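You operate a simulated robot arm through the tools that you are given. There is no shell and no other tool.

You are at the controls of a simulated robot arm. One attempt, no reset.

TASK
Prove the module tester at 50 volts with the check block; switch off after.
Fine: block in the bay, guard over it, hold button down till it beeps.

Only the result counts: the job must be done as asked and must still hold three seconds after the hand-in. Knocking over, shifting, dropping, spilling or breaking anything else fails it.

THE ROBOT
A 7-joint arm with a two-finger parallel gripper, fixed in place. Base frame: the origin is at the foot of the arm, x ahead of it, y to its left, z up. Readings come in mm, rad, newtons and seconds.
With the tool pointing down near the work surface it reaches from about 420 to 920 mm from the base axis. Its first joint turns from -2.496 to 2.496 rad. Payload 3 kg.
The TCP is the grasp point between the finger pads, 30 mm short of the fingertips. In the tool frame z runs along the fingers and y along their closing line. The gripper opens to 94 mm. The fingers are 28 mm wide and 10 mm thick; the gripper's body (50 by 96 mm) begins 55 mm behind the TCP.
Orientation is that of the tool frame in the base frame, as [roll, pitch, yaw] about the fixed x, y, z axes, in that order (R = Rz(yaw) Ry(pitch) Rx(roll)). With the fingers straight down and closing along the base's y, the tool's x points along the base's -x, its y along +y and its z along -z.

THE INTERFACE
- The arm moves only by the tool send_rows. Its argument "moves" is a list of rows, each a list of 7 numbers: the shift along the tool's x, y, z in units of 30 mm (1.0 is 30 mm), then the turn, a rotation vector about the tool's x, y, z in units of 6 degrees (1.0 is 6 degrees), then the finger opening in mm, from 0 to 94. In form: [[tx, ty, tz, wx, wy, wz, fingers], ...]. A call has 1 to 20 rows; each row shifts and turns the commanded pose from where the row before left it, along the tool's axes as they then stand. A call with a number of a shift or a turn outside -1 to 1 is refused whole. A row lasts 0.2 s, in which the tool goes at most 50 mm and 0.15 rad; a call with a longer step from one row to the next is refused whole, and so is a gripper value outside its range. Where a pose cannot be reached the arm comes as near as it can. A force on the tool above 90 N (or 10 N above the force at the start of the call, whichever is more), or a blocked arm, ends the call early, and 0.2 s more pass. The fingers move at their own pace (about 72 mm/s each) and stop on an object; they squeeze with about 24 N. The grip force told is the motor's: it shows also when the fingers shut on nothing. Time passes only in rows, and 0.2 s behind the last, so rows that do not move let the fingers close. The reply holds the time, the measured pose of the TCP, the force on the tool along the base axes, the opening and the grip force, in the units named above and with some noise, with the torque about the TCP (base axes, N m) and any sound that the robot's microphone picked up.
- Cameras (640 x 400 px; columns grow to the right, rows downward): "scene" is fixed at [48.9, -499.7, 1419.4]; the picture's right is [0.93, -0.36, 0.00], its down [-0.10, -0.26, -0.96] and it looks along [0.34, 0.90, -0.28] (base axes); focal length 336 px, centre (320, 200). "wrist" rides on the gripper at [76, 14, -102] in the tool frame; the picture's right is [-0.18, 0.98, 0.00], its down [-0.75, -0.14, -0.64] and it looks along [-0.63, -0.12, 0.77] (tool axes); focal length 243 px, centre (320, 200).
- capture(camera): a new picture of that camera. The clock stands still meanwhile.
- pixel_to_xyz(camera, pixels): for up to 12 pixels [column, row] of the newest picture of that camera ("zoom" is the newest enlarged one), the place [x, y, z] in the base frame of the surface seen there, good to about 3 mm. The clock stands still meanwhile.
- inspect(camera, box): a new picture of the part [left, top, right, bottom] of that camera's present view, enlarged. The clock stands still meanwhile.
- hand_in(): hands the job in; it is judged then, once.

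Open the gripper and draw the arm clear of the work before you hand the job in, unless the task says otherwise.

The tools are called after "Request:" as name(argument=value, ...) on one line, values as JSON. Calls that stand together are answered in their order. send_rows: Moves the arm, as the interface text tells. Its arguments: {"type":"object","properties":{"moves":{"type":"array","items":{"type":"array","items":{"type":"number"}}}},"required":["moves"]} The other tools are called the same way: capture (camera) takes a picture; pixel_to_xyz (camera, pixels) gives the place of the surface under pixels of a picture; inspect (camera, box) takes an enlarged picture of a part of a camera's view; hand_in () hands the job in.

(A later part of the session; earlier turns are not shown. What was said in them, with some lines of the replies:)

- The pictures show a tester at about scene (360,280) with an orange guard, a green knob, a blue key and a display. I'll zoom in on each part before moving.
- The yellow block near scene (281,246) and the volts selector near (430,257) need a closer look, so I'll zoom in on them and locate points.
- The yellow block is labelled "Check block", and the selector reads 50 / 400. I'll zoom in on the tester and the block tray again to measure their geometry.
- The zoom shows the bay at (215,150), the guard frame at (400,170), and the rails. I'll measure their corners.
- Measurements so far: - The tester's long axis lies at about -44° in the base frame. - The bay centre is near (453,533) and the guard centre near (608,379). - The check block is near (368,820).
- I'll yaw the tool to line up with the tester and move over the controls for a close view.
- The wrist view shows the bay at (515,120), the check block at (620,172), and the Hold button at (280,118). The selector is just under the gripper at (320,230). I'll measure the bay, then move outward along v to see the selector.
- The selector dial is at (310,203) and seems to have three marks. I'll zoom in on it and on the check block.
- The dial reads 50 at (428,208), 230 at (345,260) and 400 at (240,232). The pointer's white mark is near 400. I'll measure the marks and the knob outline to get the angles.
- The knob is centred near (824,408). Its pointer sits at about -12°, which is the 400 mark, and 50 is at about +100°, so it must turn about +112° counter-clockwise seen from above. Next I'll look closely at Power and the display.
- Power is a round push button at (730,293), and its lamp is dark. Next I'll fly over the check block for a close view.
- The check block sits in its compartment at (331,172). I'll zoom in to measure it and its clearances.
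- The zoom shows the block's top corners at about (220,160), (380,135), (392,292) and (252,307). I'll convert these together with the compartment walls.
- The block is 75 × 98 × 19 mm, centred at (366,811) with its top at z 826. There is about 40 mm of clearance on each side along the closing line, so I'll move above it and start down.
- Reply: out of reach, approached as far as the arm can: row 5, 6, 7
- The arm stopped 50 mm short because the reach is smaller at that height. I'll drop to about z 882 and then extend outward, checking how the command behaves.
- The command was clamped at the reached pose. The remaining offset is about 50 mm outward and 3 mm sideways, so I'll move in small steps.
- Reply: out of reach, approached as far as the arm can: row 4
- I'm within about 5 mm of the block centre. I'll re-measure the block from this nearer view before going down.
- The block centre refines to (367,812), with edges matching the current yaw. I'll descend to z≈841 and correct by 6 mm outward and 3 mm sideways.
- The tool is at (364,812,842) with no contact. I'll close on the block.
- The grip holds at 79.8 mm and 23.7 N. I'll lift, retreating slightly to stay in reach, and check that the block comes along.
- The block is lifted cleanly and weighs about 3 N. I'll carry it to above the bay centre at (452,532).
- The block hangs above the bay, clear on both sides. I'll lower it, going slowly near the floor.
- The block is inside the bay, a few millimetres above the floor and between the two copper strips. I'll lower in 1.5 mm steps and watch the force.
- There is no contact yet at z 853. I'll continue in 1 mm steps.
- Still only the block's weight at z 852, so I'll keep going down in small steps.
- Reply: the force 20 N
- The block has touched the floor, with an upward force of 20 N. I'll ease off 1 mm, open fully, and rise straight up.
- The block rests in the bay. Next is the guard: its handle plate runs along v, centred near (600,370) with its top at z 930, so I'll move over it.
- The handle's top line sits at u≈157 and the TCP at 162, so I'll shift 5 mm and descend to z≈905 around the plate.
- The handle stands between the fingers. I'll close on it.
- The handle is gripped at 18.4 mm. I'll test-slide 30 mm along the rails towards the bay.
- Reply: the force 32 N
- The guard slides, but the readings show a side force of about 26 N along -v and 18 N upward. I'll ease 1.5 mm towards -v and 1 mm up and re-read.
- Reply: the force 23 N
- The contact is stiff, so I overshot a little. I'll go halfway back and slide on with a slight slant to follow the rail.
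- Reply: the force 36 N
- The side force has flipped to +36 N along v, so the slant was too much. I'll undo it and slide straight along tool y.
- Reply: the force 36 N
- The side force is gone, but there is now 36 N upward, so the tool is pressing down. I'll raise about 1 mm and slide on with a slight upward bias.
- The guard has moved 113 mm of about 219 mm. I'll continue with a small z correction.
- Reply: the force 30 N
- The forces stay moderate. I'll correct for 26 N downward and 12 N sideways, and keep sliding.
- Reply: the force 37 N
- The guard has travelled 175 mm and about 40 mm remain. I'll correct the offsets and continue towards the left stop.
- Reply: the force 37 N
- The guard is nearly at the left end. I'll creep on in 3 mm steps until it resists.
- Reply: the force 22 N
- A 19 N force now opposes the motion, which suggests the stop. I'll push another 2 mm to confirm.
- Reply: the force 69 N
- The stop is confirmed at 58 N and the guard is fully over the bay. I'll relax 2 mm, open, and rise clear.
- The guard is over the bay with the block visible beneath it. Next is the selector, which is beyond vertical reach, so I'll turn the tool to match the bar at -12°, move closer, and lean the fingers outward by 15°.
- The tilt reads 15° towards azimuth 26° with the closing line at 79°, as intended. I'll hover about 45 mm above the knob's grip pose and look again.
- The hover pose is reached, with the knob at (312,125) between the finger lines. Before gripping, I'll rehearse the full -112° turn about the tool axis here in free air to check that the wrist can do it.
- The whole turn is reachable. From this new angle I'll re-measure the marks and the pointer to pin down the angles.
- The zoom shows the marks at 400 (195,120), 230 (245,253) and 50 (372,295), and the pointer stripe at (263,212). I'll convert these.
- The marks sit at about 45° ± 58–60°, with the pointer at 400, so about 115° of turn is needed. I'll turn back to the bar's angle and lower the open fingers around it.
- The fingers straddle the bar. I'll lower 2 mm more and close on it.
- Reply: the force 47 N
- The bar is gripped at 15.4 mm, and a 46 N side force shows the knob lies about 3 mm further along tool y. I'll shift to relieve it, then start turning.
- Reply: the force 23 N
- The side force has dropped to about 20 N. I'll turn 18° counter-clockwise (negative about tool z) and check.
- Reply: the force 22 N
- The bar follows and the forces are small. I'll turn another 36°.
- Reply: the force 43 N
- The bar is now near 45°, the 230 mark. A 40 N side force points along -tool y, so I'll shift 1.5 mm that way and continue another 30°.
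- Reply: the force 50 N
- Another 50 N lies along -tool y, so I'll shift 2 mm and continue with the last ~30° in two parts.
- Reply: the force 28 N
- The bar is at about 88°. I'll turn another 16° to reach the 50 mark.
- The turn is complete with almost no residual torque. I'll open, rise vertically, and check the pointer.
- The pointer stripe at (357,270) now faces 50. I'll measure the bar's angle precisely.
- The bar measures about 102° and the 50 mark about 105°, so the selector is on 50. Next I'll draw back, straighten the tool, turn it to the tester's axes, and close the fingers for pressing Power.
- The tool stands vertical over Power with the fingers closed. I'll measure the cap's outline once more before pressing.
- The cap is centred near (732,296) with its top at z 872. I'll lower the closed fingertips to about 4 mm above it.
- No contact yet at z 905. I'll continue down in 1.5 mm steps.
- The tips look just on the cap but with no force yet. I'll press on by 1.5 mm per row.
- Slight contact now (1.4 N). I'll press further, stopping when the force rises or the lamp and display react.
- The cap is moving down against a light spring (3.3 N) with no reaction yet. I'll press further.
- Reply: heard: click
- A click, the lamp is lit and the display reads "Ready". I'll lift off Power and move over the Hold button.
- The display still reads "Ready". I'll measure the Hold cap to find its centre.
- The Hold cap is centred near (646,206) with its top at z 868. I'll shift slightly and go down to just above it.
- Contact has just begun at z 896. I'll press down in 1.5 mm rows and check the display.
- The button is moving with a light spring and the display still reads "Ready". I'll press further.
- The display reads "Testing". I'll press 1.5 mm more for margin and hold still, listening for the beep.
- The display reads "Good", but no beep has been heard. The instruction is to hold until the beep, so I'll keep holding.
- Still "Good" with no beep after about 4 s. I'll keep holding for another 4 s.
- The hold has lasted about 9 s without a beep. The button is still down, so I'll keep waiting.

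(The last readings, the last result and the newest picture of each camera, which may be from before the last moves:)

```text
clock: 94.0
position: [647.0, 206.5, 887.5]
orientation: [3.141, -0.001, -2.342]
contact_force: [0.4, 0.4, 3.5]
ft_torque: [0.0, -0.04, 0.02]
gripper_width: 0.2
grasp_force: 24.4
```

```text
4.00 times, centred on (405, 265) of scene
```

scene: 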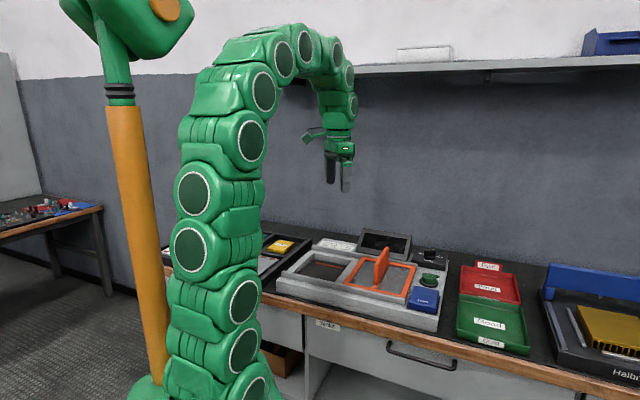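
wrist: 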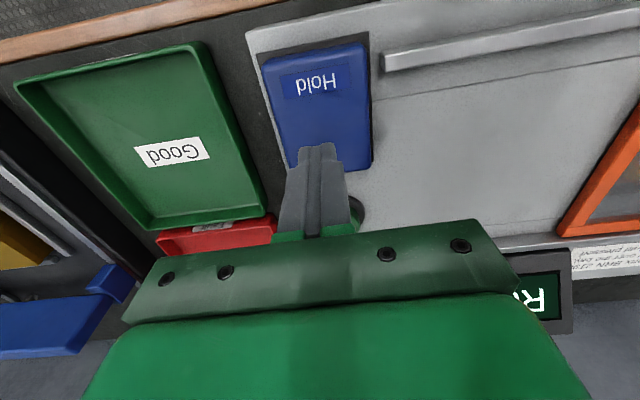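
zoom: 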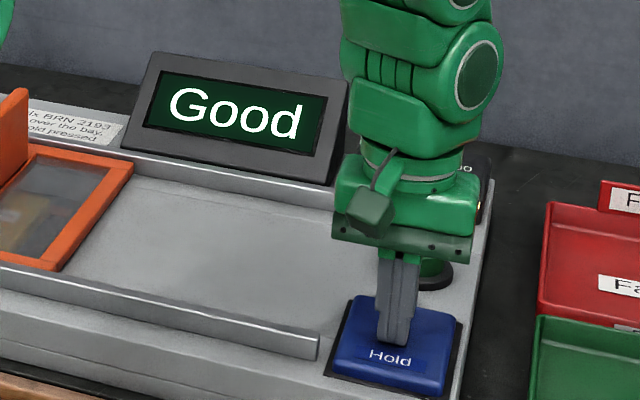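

The hold has lasted about 17 s; the display says "Good" but nothing has been heard. I'll look closely at the whole display and the dial for further hints, and keep the button down meanwhile.

Request:
inspect(camera="scene", box=[365, 225, 445, 270])

Request:
capture(camera="wrist")

Request:
capture(camera="scene")

```text
8.00 times, centred on (405, 248) of scene
```

zoom: 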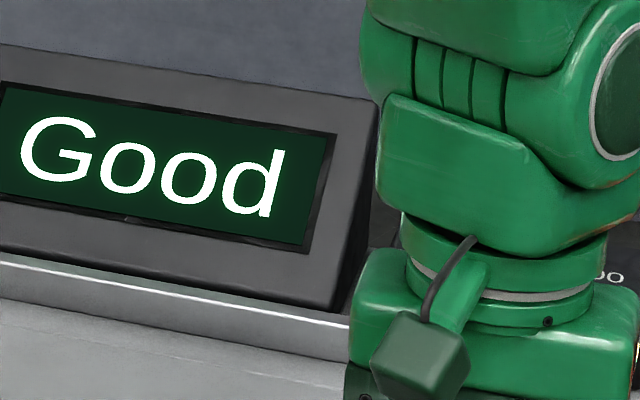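

```text
taken
```

wrist: 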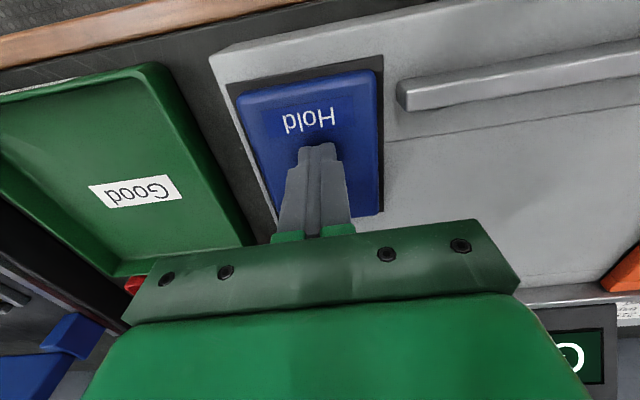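

```text
taken
```

scene: 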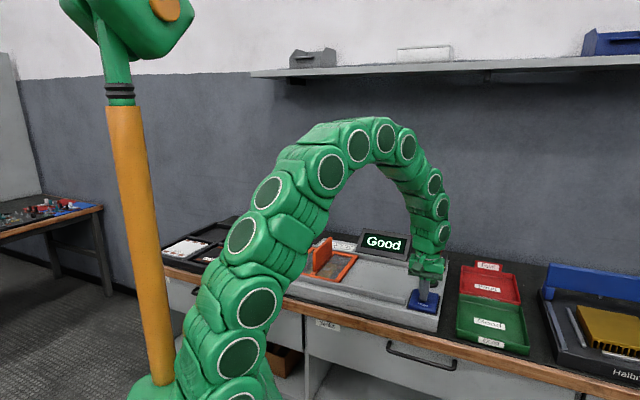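

Nothing but "Good" is shown. I'll press gently 2 mm deeper in case the button isn't fully seated, and keep holding.

Request:
send_rows(moves=[[0, 0, 0.04, 0, 0, 0, 0], [0, 0, 0.03, 0, 0, 0, 0], [0, 0, 0, 0, 0, 0, 0], [0, 0, 0, 0, 0, 0, 0], [0, 0, 0, 0, 0, 0, 0], [0, 0, 0, 0, 0, 0, 0], [0, 0, 0, 0, 0, 0, 0], [0, 0, 0, 0, 0, 0, 0], [0, 0, 0, 0, 0, 0, 0], [0, 0, 0, 0, 0, 0, 0], [0, 0, 0, 0, 0, 0, 0], [0, 0, 0, 0, 0, 0, 0], [0, 0, 0, 0, 0, 0, 0], [0, 0, 0, 0, 0, 0, 0], [0, 0, 0, 0, 0, 0, 0], [0, 0, 0, 0, 0, 0, 0], [0, 0, 0, 0, 0, 0, 0], [0, 0, 0, 0, 0, 0, 0], [0, 0, 0, 0, 0, 0, 0], [0, 0, 0, 0, 0, 0, 0]])

Request:
send_rows(moves=[[0, 0, 0, 0, 0, 0, 0], [0, 0, 0, 0, 0, 0, 0], [0, 0, 0, 0, 0, 0, 0], [0, 0, 0, 0, 0, 0, 0], [0, 0, 0, 0, 0, 0, 0], [0, 0, 0, 0, 0, 0, 0], [0, 0, 0, 0, 0, 0, 0], [0, 0, 0, 0, 0, 0, 0], [0, 0, 0, 0, 0, 0, 0], [0, 0, 0, 0, 0, 0, 0], [0, 0, 0, 0, 0, 0, 0], [0, 0, 0, 0, 0, 0, 0], [0, 0, 0, 0, 0, 0, 0], [0, 0, 0, 0, 0, 0, 0], [0, 0, 0, 0, 0, 0, 0], [0, 0, 0, 0, 0, 0, 0], [0, 0, 0, 0, 0, 0, 0], [0, 0, 0, 0, 0, 0, 0], [0, 0, 0, 0, 0, 0, 0], [0, 0, 0, 0, 0, 0, 0]])

Request:
inspect(camera="scene", box=[350, 215, 460, 315])

```text
clock: 98.2
position: [647.4, 206.4, 884.6]
orientation: [-3.139, 0.0, -2.343]
contact_force: [1.6, 2.2, 4.6]
ft_torque: [0.04, 0.0, 0.08]
gripper_width: 0.0
grasp_force: 24.6
```

```text
clock: 102.4
position: [645.8, 206.1, 884.7]
orientation: [3.14, 0.0, -2.343]
contact_force: [0.8, -0.6, 4.2]
ft_torque: [0.05, -0.02, -0.02]
gripper_width: 0.1
grasp_force: 23.7
```

```text
4.00 times, centred on (405, 265) of scene
```

zoom: 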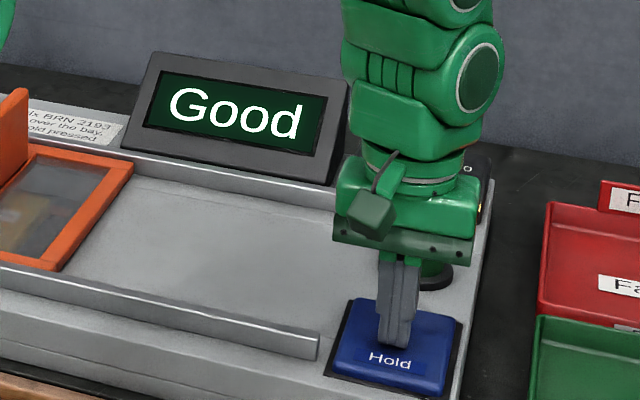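

It has been 26 s with no beep while "Good" stays lit. I'll release the button and see how the display reacts and whether a sound comes.

Request:
send_rows(moves=[[0, 0, -0.3, 0, 0, 0, 0], [0, 0, -0.5, 0, 0, 0, 0], [0, 0, 0, 0, 0, 0, 0]])

Request:
inspect(camera="scene", box=[350, 215, 460, 315])

```text
clock: 103.2
position: [648.1, 208.0, 908.9]
orientation: [3.141, -0.001, -2.342]
contact_force: [0.7, -0.5, 0.2]
ft_torque: [-0.04, -0.01, 0.04]
gripper_width: 0.0
grasp_force: 24.2
```

```text
4.00 times, centred on (405, 265) of scene
```

zoom: 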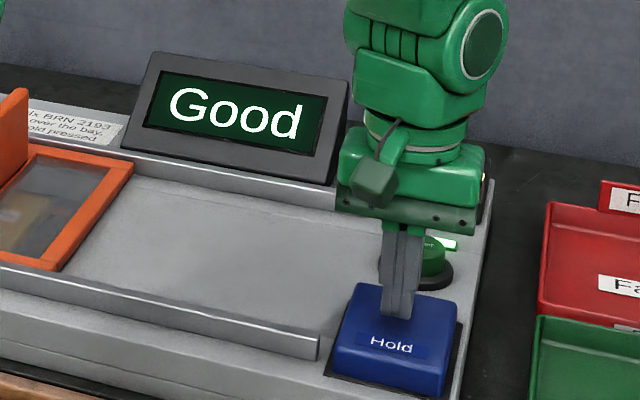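

"Good" stays latched after release, so the test has completed, though no beep was picked up. I'll repeat the hold once, in case the first beep was missed, listening in short calls.

Request:
send_rows(moves=[[0, 0, 0.4, 0, 0, 0, 0], [0, 0, 0.2, 0, 0, 0, 0], [0, 0, 0.12, 0, 0, 0, 0], [0, 0, 0.05, 0, 0, 0, 0]])

Request:
inspect(camera="scene", box=[350, 215, 460, 315])

Request:
send_rows(moves=[[0, 0, 0, 0, 0, 0, 0], [0, 0, 0, 0, 0, 0, 0], [0, 0, 0, 0, 0, 0, 0], [0, 0, 0, 0, 0, 0, 0]])

Request:
send_rows(moves=[[0, 0, 0, 0, 0, 0, 0], [0, 0, 0, 0, 0, 0, 0], [0, 0, 0, 0, 0, 0, 0], [0, 0, 0, 0, 0, 0, 0]])

Request:
send_rows(moves=[[0, 0, 0, 0, 0, 0, 0], [0, 0, 0, 0, 0, 0, 0], [0, 0, 0, 0, 0, 0, 0], [0, 0, 0, 0, 0, 0, 0], [0, 0, 0, 0, 0, 0, 0], [0, 0, 0, 0, 0, 0, 0], [0, 0, 0, 0, 0, 0, 0]])

Request:
inspect(camera="scene", box=[350, 215, 460, 315])

```text
clock: 104.2
position: [647.5, 207.1, 885.6]
orientation: [3.141, -0.003, -2.342]
contact_force: [-2.2, -2.3, 4.2]
ft_torque: [0.04, 0.05, -0.01]
gripper_width: 0.0
grasp_force: 24.2
```

```text
4.00 times, centred on (405, 265) of scene
```

zoom: 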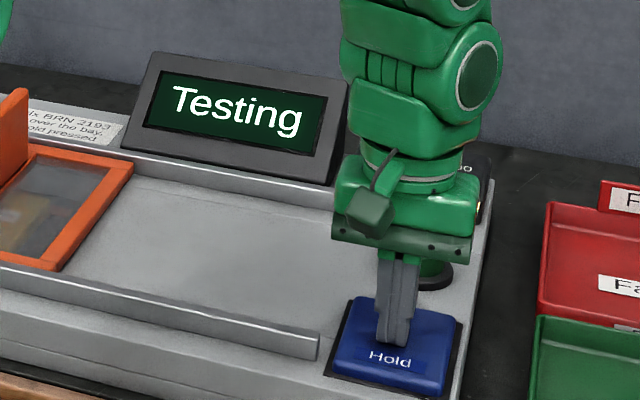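

```text
clock: 105.2
position: [645.4, 207.3, 886.7]
orientation: [3.141, 0.0, -2.344]
contact_force: [-0.8, -0.9, 4.4]
ft_torque: [-0.04, -0.02, 0.02]
gripper_width: 0.2
grasp_force: 24.0
```

```text
clock: 106.2
position: [647.0, 207.7, 885.4]
orientation: [-3.141, 0.0, -2.342]
contact_force: [-0.4, -1.3, 3.9]
ft_torque: [-0.01, 0.02, 0.01]
gripper_width: 0.0
grasp_force: 24.0
```

```text
clock: 107.8
position: [646.3, 207.4, 886.2]
orientation: [-3.141, 0.0, -2.341]
contact_force: [0.1, 0.5, 3.5]
ft_torque: [0.02, 0.0, -0.04]
gripper_width: 0.0
grasp_force: 24.5
```

```text
4.00 times, centred on (405, 265) of scene
```

zoom: 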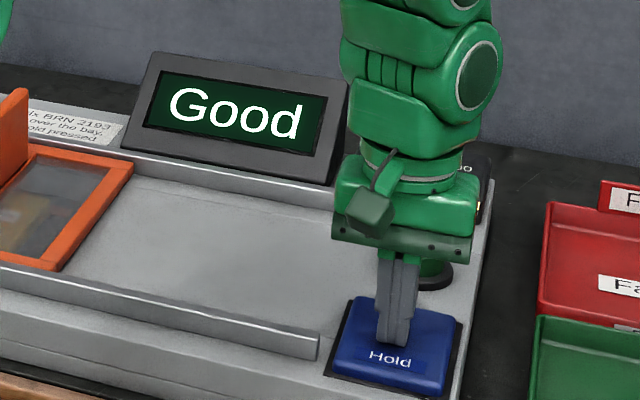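

The second test also ran to "Good" silently, so this tester gives its verdict on the screen without an audible beep. I'll lift off and move aside to verify the dial and screen before switching off.

Request:
send_rows(moves=[[0, 0, -0.4, 0, 0, 0, 0], [0, 0, -0.8, 0, 0, 0, 0], [0, 0, -0.8, 0, 0, 0, 0], [0, 0, -0.8, 0, 0, 0, 0], [0, 0, -0.6, 0, 0, 0, 0], [-0.9, 0, 0, 0, 0, 0, 0], [-0.9, 0, 0, 0, 0, 0, 0], [-0.9, 0, 0, 0, 0, 0, 0]])

Request:
capture(camera="wrist")

Request:
inspect(camera="scene", box=[350, 215, 460, 315])

```text
clock: 109.6
position: [702.1, 265.4, 987.4]
orientation: [-3.141, 0.0, -2.343]
contact_force: [0.1, -0.4, -0.4]
ft_torque: [0.01, -0.01, 0.01]
gripper_width: 0.0
grasp_force: 23.7
```

```text
taken
```

wrist: 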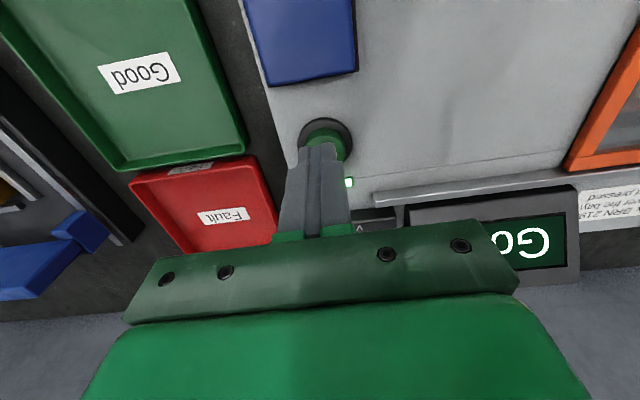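

```text
4.00 times, centred on (405, 265) of scene
```

zoom: 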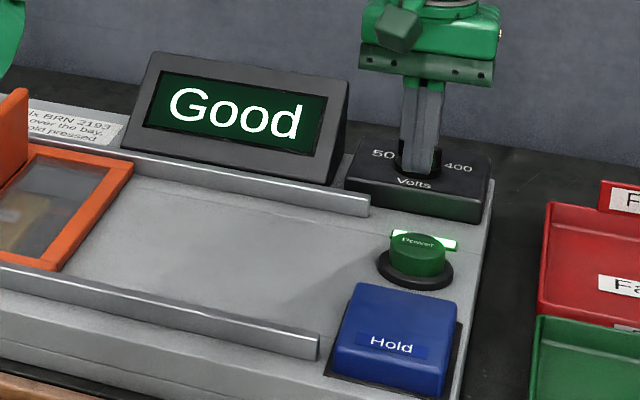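

The fingers block the view of the dial, so I'll step 60 mm to the left and look again.

Request:
send_rows(moves=[[0, 0.9, -0.2, 0, 0, 0, 0], [0, 0.9, 0, 0, 0, 0, 0], [0, 0.9, 0, 0, 0, 0, 0]])

Request:
inspect(camera="scene", box=[400, 225, 460, 285])

Request:
capture(camera="wrist")

```text
clock: 110.4
position: [644.3, 320.2, 993.8]
orientation: [-3.141, -0.002, -2.342]
contact_force: [-0.3, -0.5, 0.9]
ft_torque: [0.0, 0.0, 0.01]
gripper_width: 0.0
grasp_force: 23.8
```

```text
6.67 times, centred on (430, 255) of scene
```

zoom: 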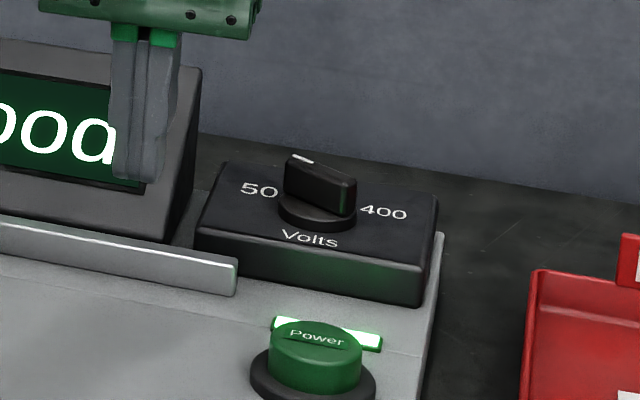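

```text
taken
```

wrist: 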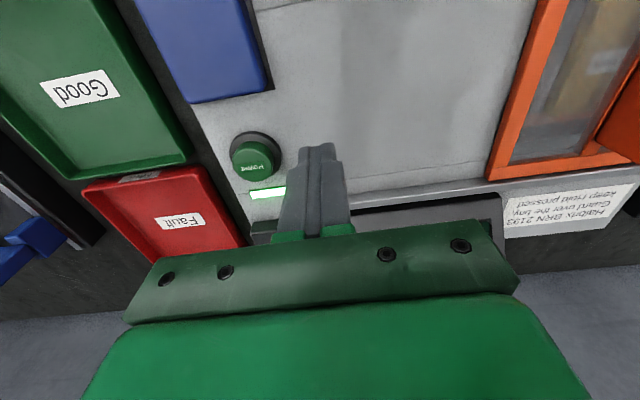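

The pointer is at 50 and the lamp is lit. I'll return over Power at (731,296) and press it again to switch off.

Request:
send_rows(moves=[[-0.482, -0.882, 0, 0, 0, 0, 0], [-0.482, -0.882, 0, 0, 0, 0, 0], [-0.482, -0.882, 0, 0, 0, 0, 0], [0, 0, 0.9, 0, 0, 0, 0], [0, 0, 0.9, 0, 0, 0, 0], [0, 0, 0.9, 0, 0, 0, 0], [0, 0, 0.3, 0, 0, 0, 0]])

Request:
inspect(camera="scene", box=[350, 215, 460, 315])

```text
clock: 112.0
position: [732.1, 297.4, 905.1]
orientation: [3.141, -0.001, -2.342]
contact_force: [0.4, -0.3, -0.7]
ft_torque: [0.0, 0.01, 0.02]
gripper_width: 0.0
grasp_force: 24.3
```

```text
4.00 times, centred on (405, 265) of scene
```

zoom: 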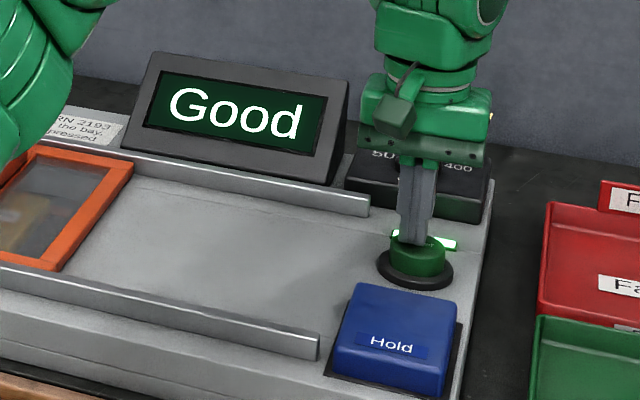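

The tips are just above the Power cap. I'll press down to about z 891, where it clicked before.

Request:
send_rows(moves=[[0, 0, 0.15, 0, 0, 0, 0], [0, 0, 0.1, 0, 0, 0, 0], [0, 0, 0.1, 0, 0, 0, 0], [0, 0, 0.06, 0, 0, 0, 0], [0, 0, 0.05, 0, 0, 0, 0], [0, 0, 0, 0, 0, 0, 0]])

Request:
inspect(camera="scene", box=[350, 215, 460, 315])

```text
clock: 113.4
position: [731.7, 297.9, 889.7]
orientation: [3.142, 0.001, -2.341]
contact_force: [-1.8, 1.9, 4.8]
ft_torque: [0.08, 0.05, 0.01]
gripper_width: 0.0
grasp_force: 24.2
heard: click
```

```text
4.00 times, centred on (405, 265) of scene
```

zoom: 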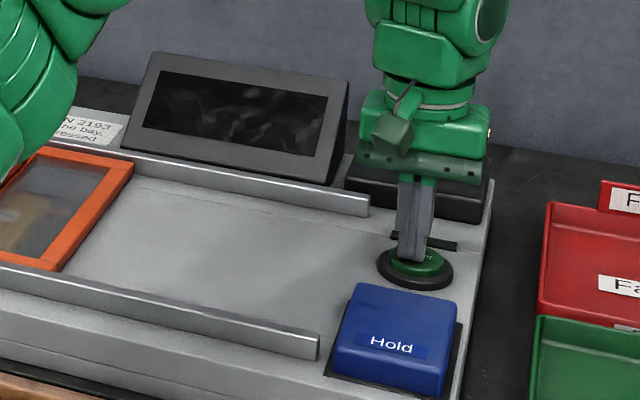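

A click, and the lamp and display are dark, so the tester is off. I'll lift straight up, move clear, and open the gripper.

Request:
send_rows(moves=[[0, 0, -0.5, 0, 0, 0, 0], [0, 0, -0.9, 0, 0, 0, 0], [0, 0, -0.9, 0, 0, 0, 0], [0, 0, -0.9, 0, 0, 0, 0], [0, 0, -0.9, 0, 0, 0, 0], [0.6, 0, -0.7, 0, 0, 0, 60], [0.6, 0, -0.7, 0, 0, 0, 94], [0.6, 0, -0.7, 0, 0, 0, 94], [0.6, 0, -0.7, 0, 0, 0, 94], [0.6, 0, -0.7, 0, 0, 0, 94], [0.6, 0, 0, 0, 0, 0, 94], [0, 0, 0, 0, 0, 0, 94]])

Request:
capture(camera="scene")

Request:
inspect(camera="scene", box=[255, 215, 455, 345])

Request:
capture(camera="wrist")

```text
clock: 116.0
position: [656.5, 220.5, 1116.6]
orientation: [-3.141, 0.0, -2.342]
contact_force: [0.8, -0.6, -0.2]
ft_torque: [-0.01, 0.03, -0.02]
gripper_width: 94.0
grasp_force: 0.0
```

```text
taken
```

scene: 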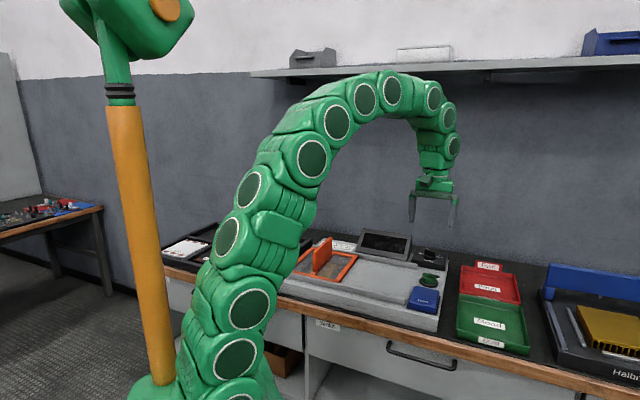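

```text
3.08 times, centred on (355, 280) of scene
```

zoom: 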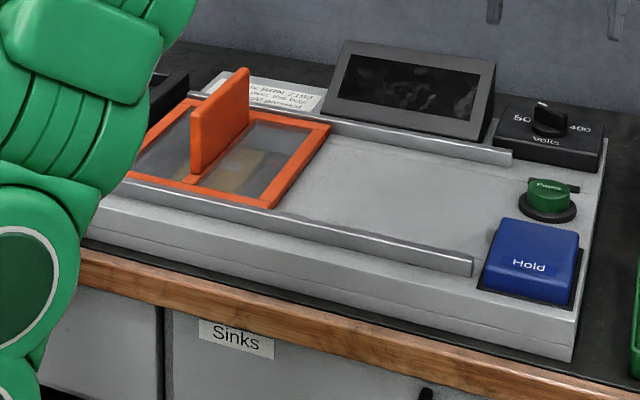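

```text
taken
```

wrist: 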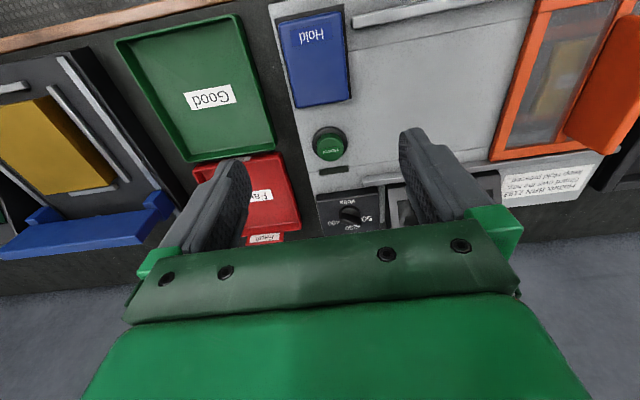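

The tester is off (display and lamp dark), the selector is on 50, the block is under the guard, and the arm is clear with the gripper open. The test ran to "Good" twice and the button was held well past the verdict, though the microphone never picked up a beep. I'm handing in.

Request:
hand_in()

```text
The job is handed in.
```

The module tester was proved at 50 volts with the check block and read "Good", but I never heard the beep you asked me to wait for.

- **Setup:** the check block is in the bay, the guard is slid fully over it to its stop, and the selector is turned from 400 to 50.
- **Test:** I switched on and the display went from "Ready" to "Testing". Holding the button then gave "Good" in about two seconds. I kept it down for roughly 26 seconds in all.
- **Beep:** I repeated the hold for about four seconds and got "Good" again, still without a beep. The microphone did pick up the Power button's clicks, so the tester's beeper may not be working; have it checked.
- **After:** the tester is switched off, with its lamp and display dark. The block is still in the bay under the guard, and the arm is clear with the gripper open.
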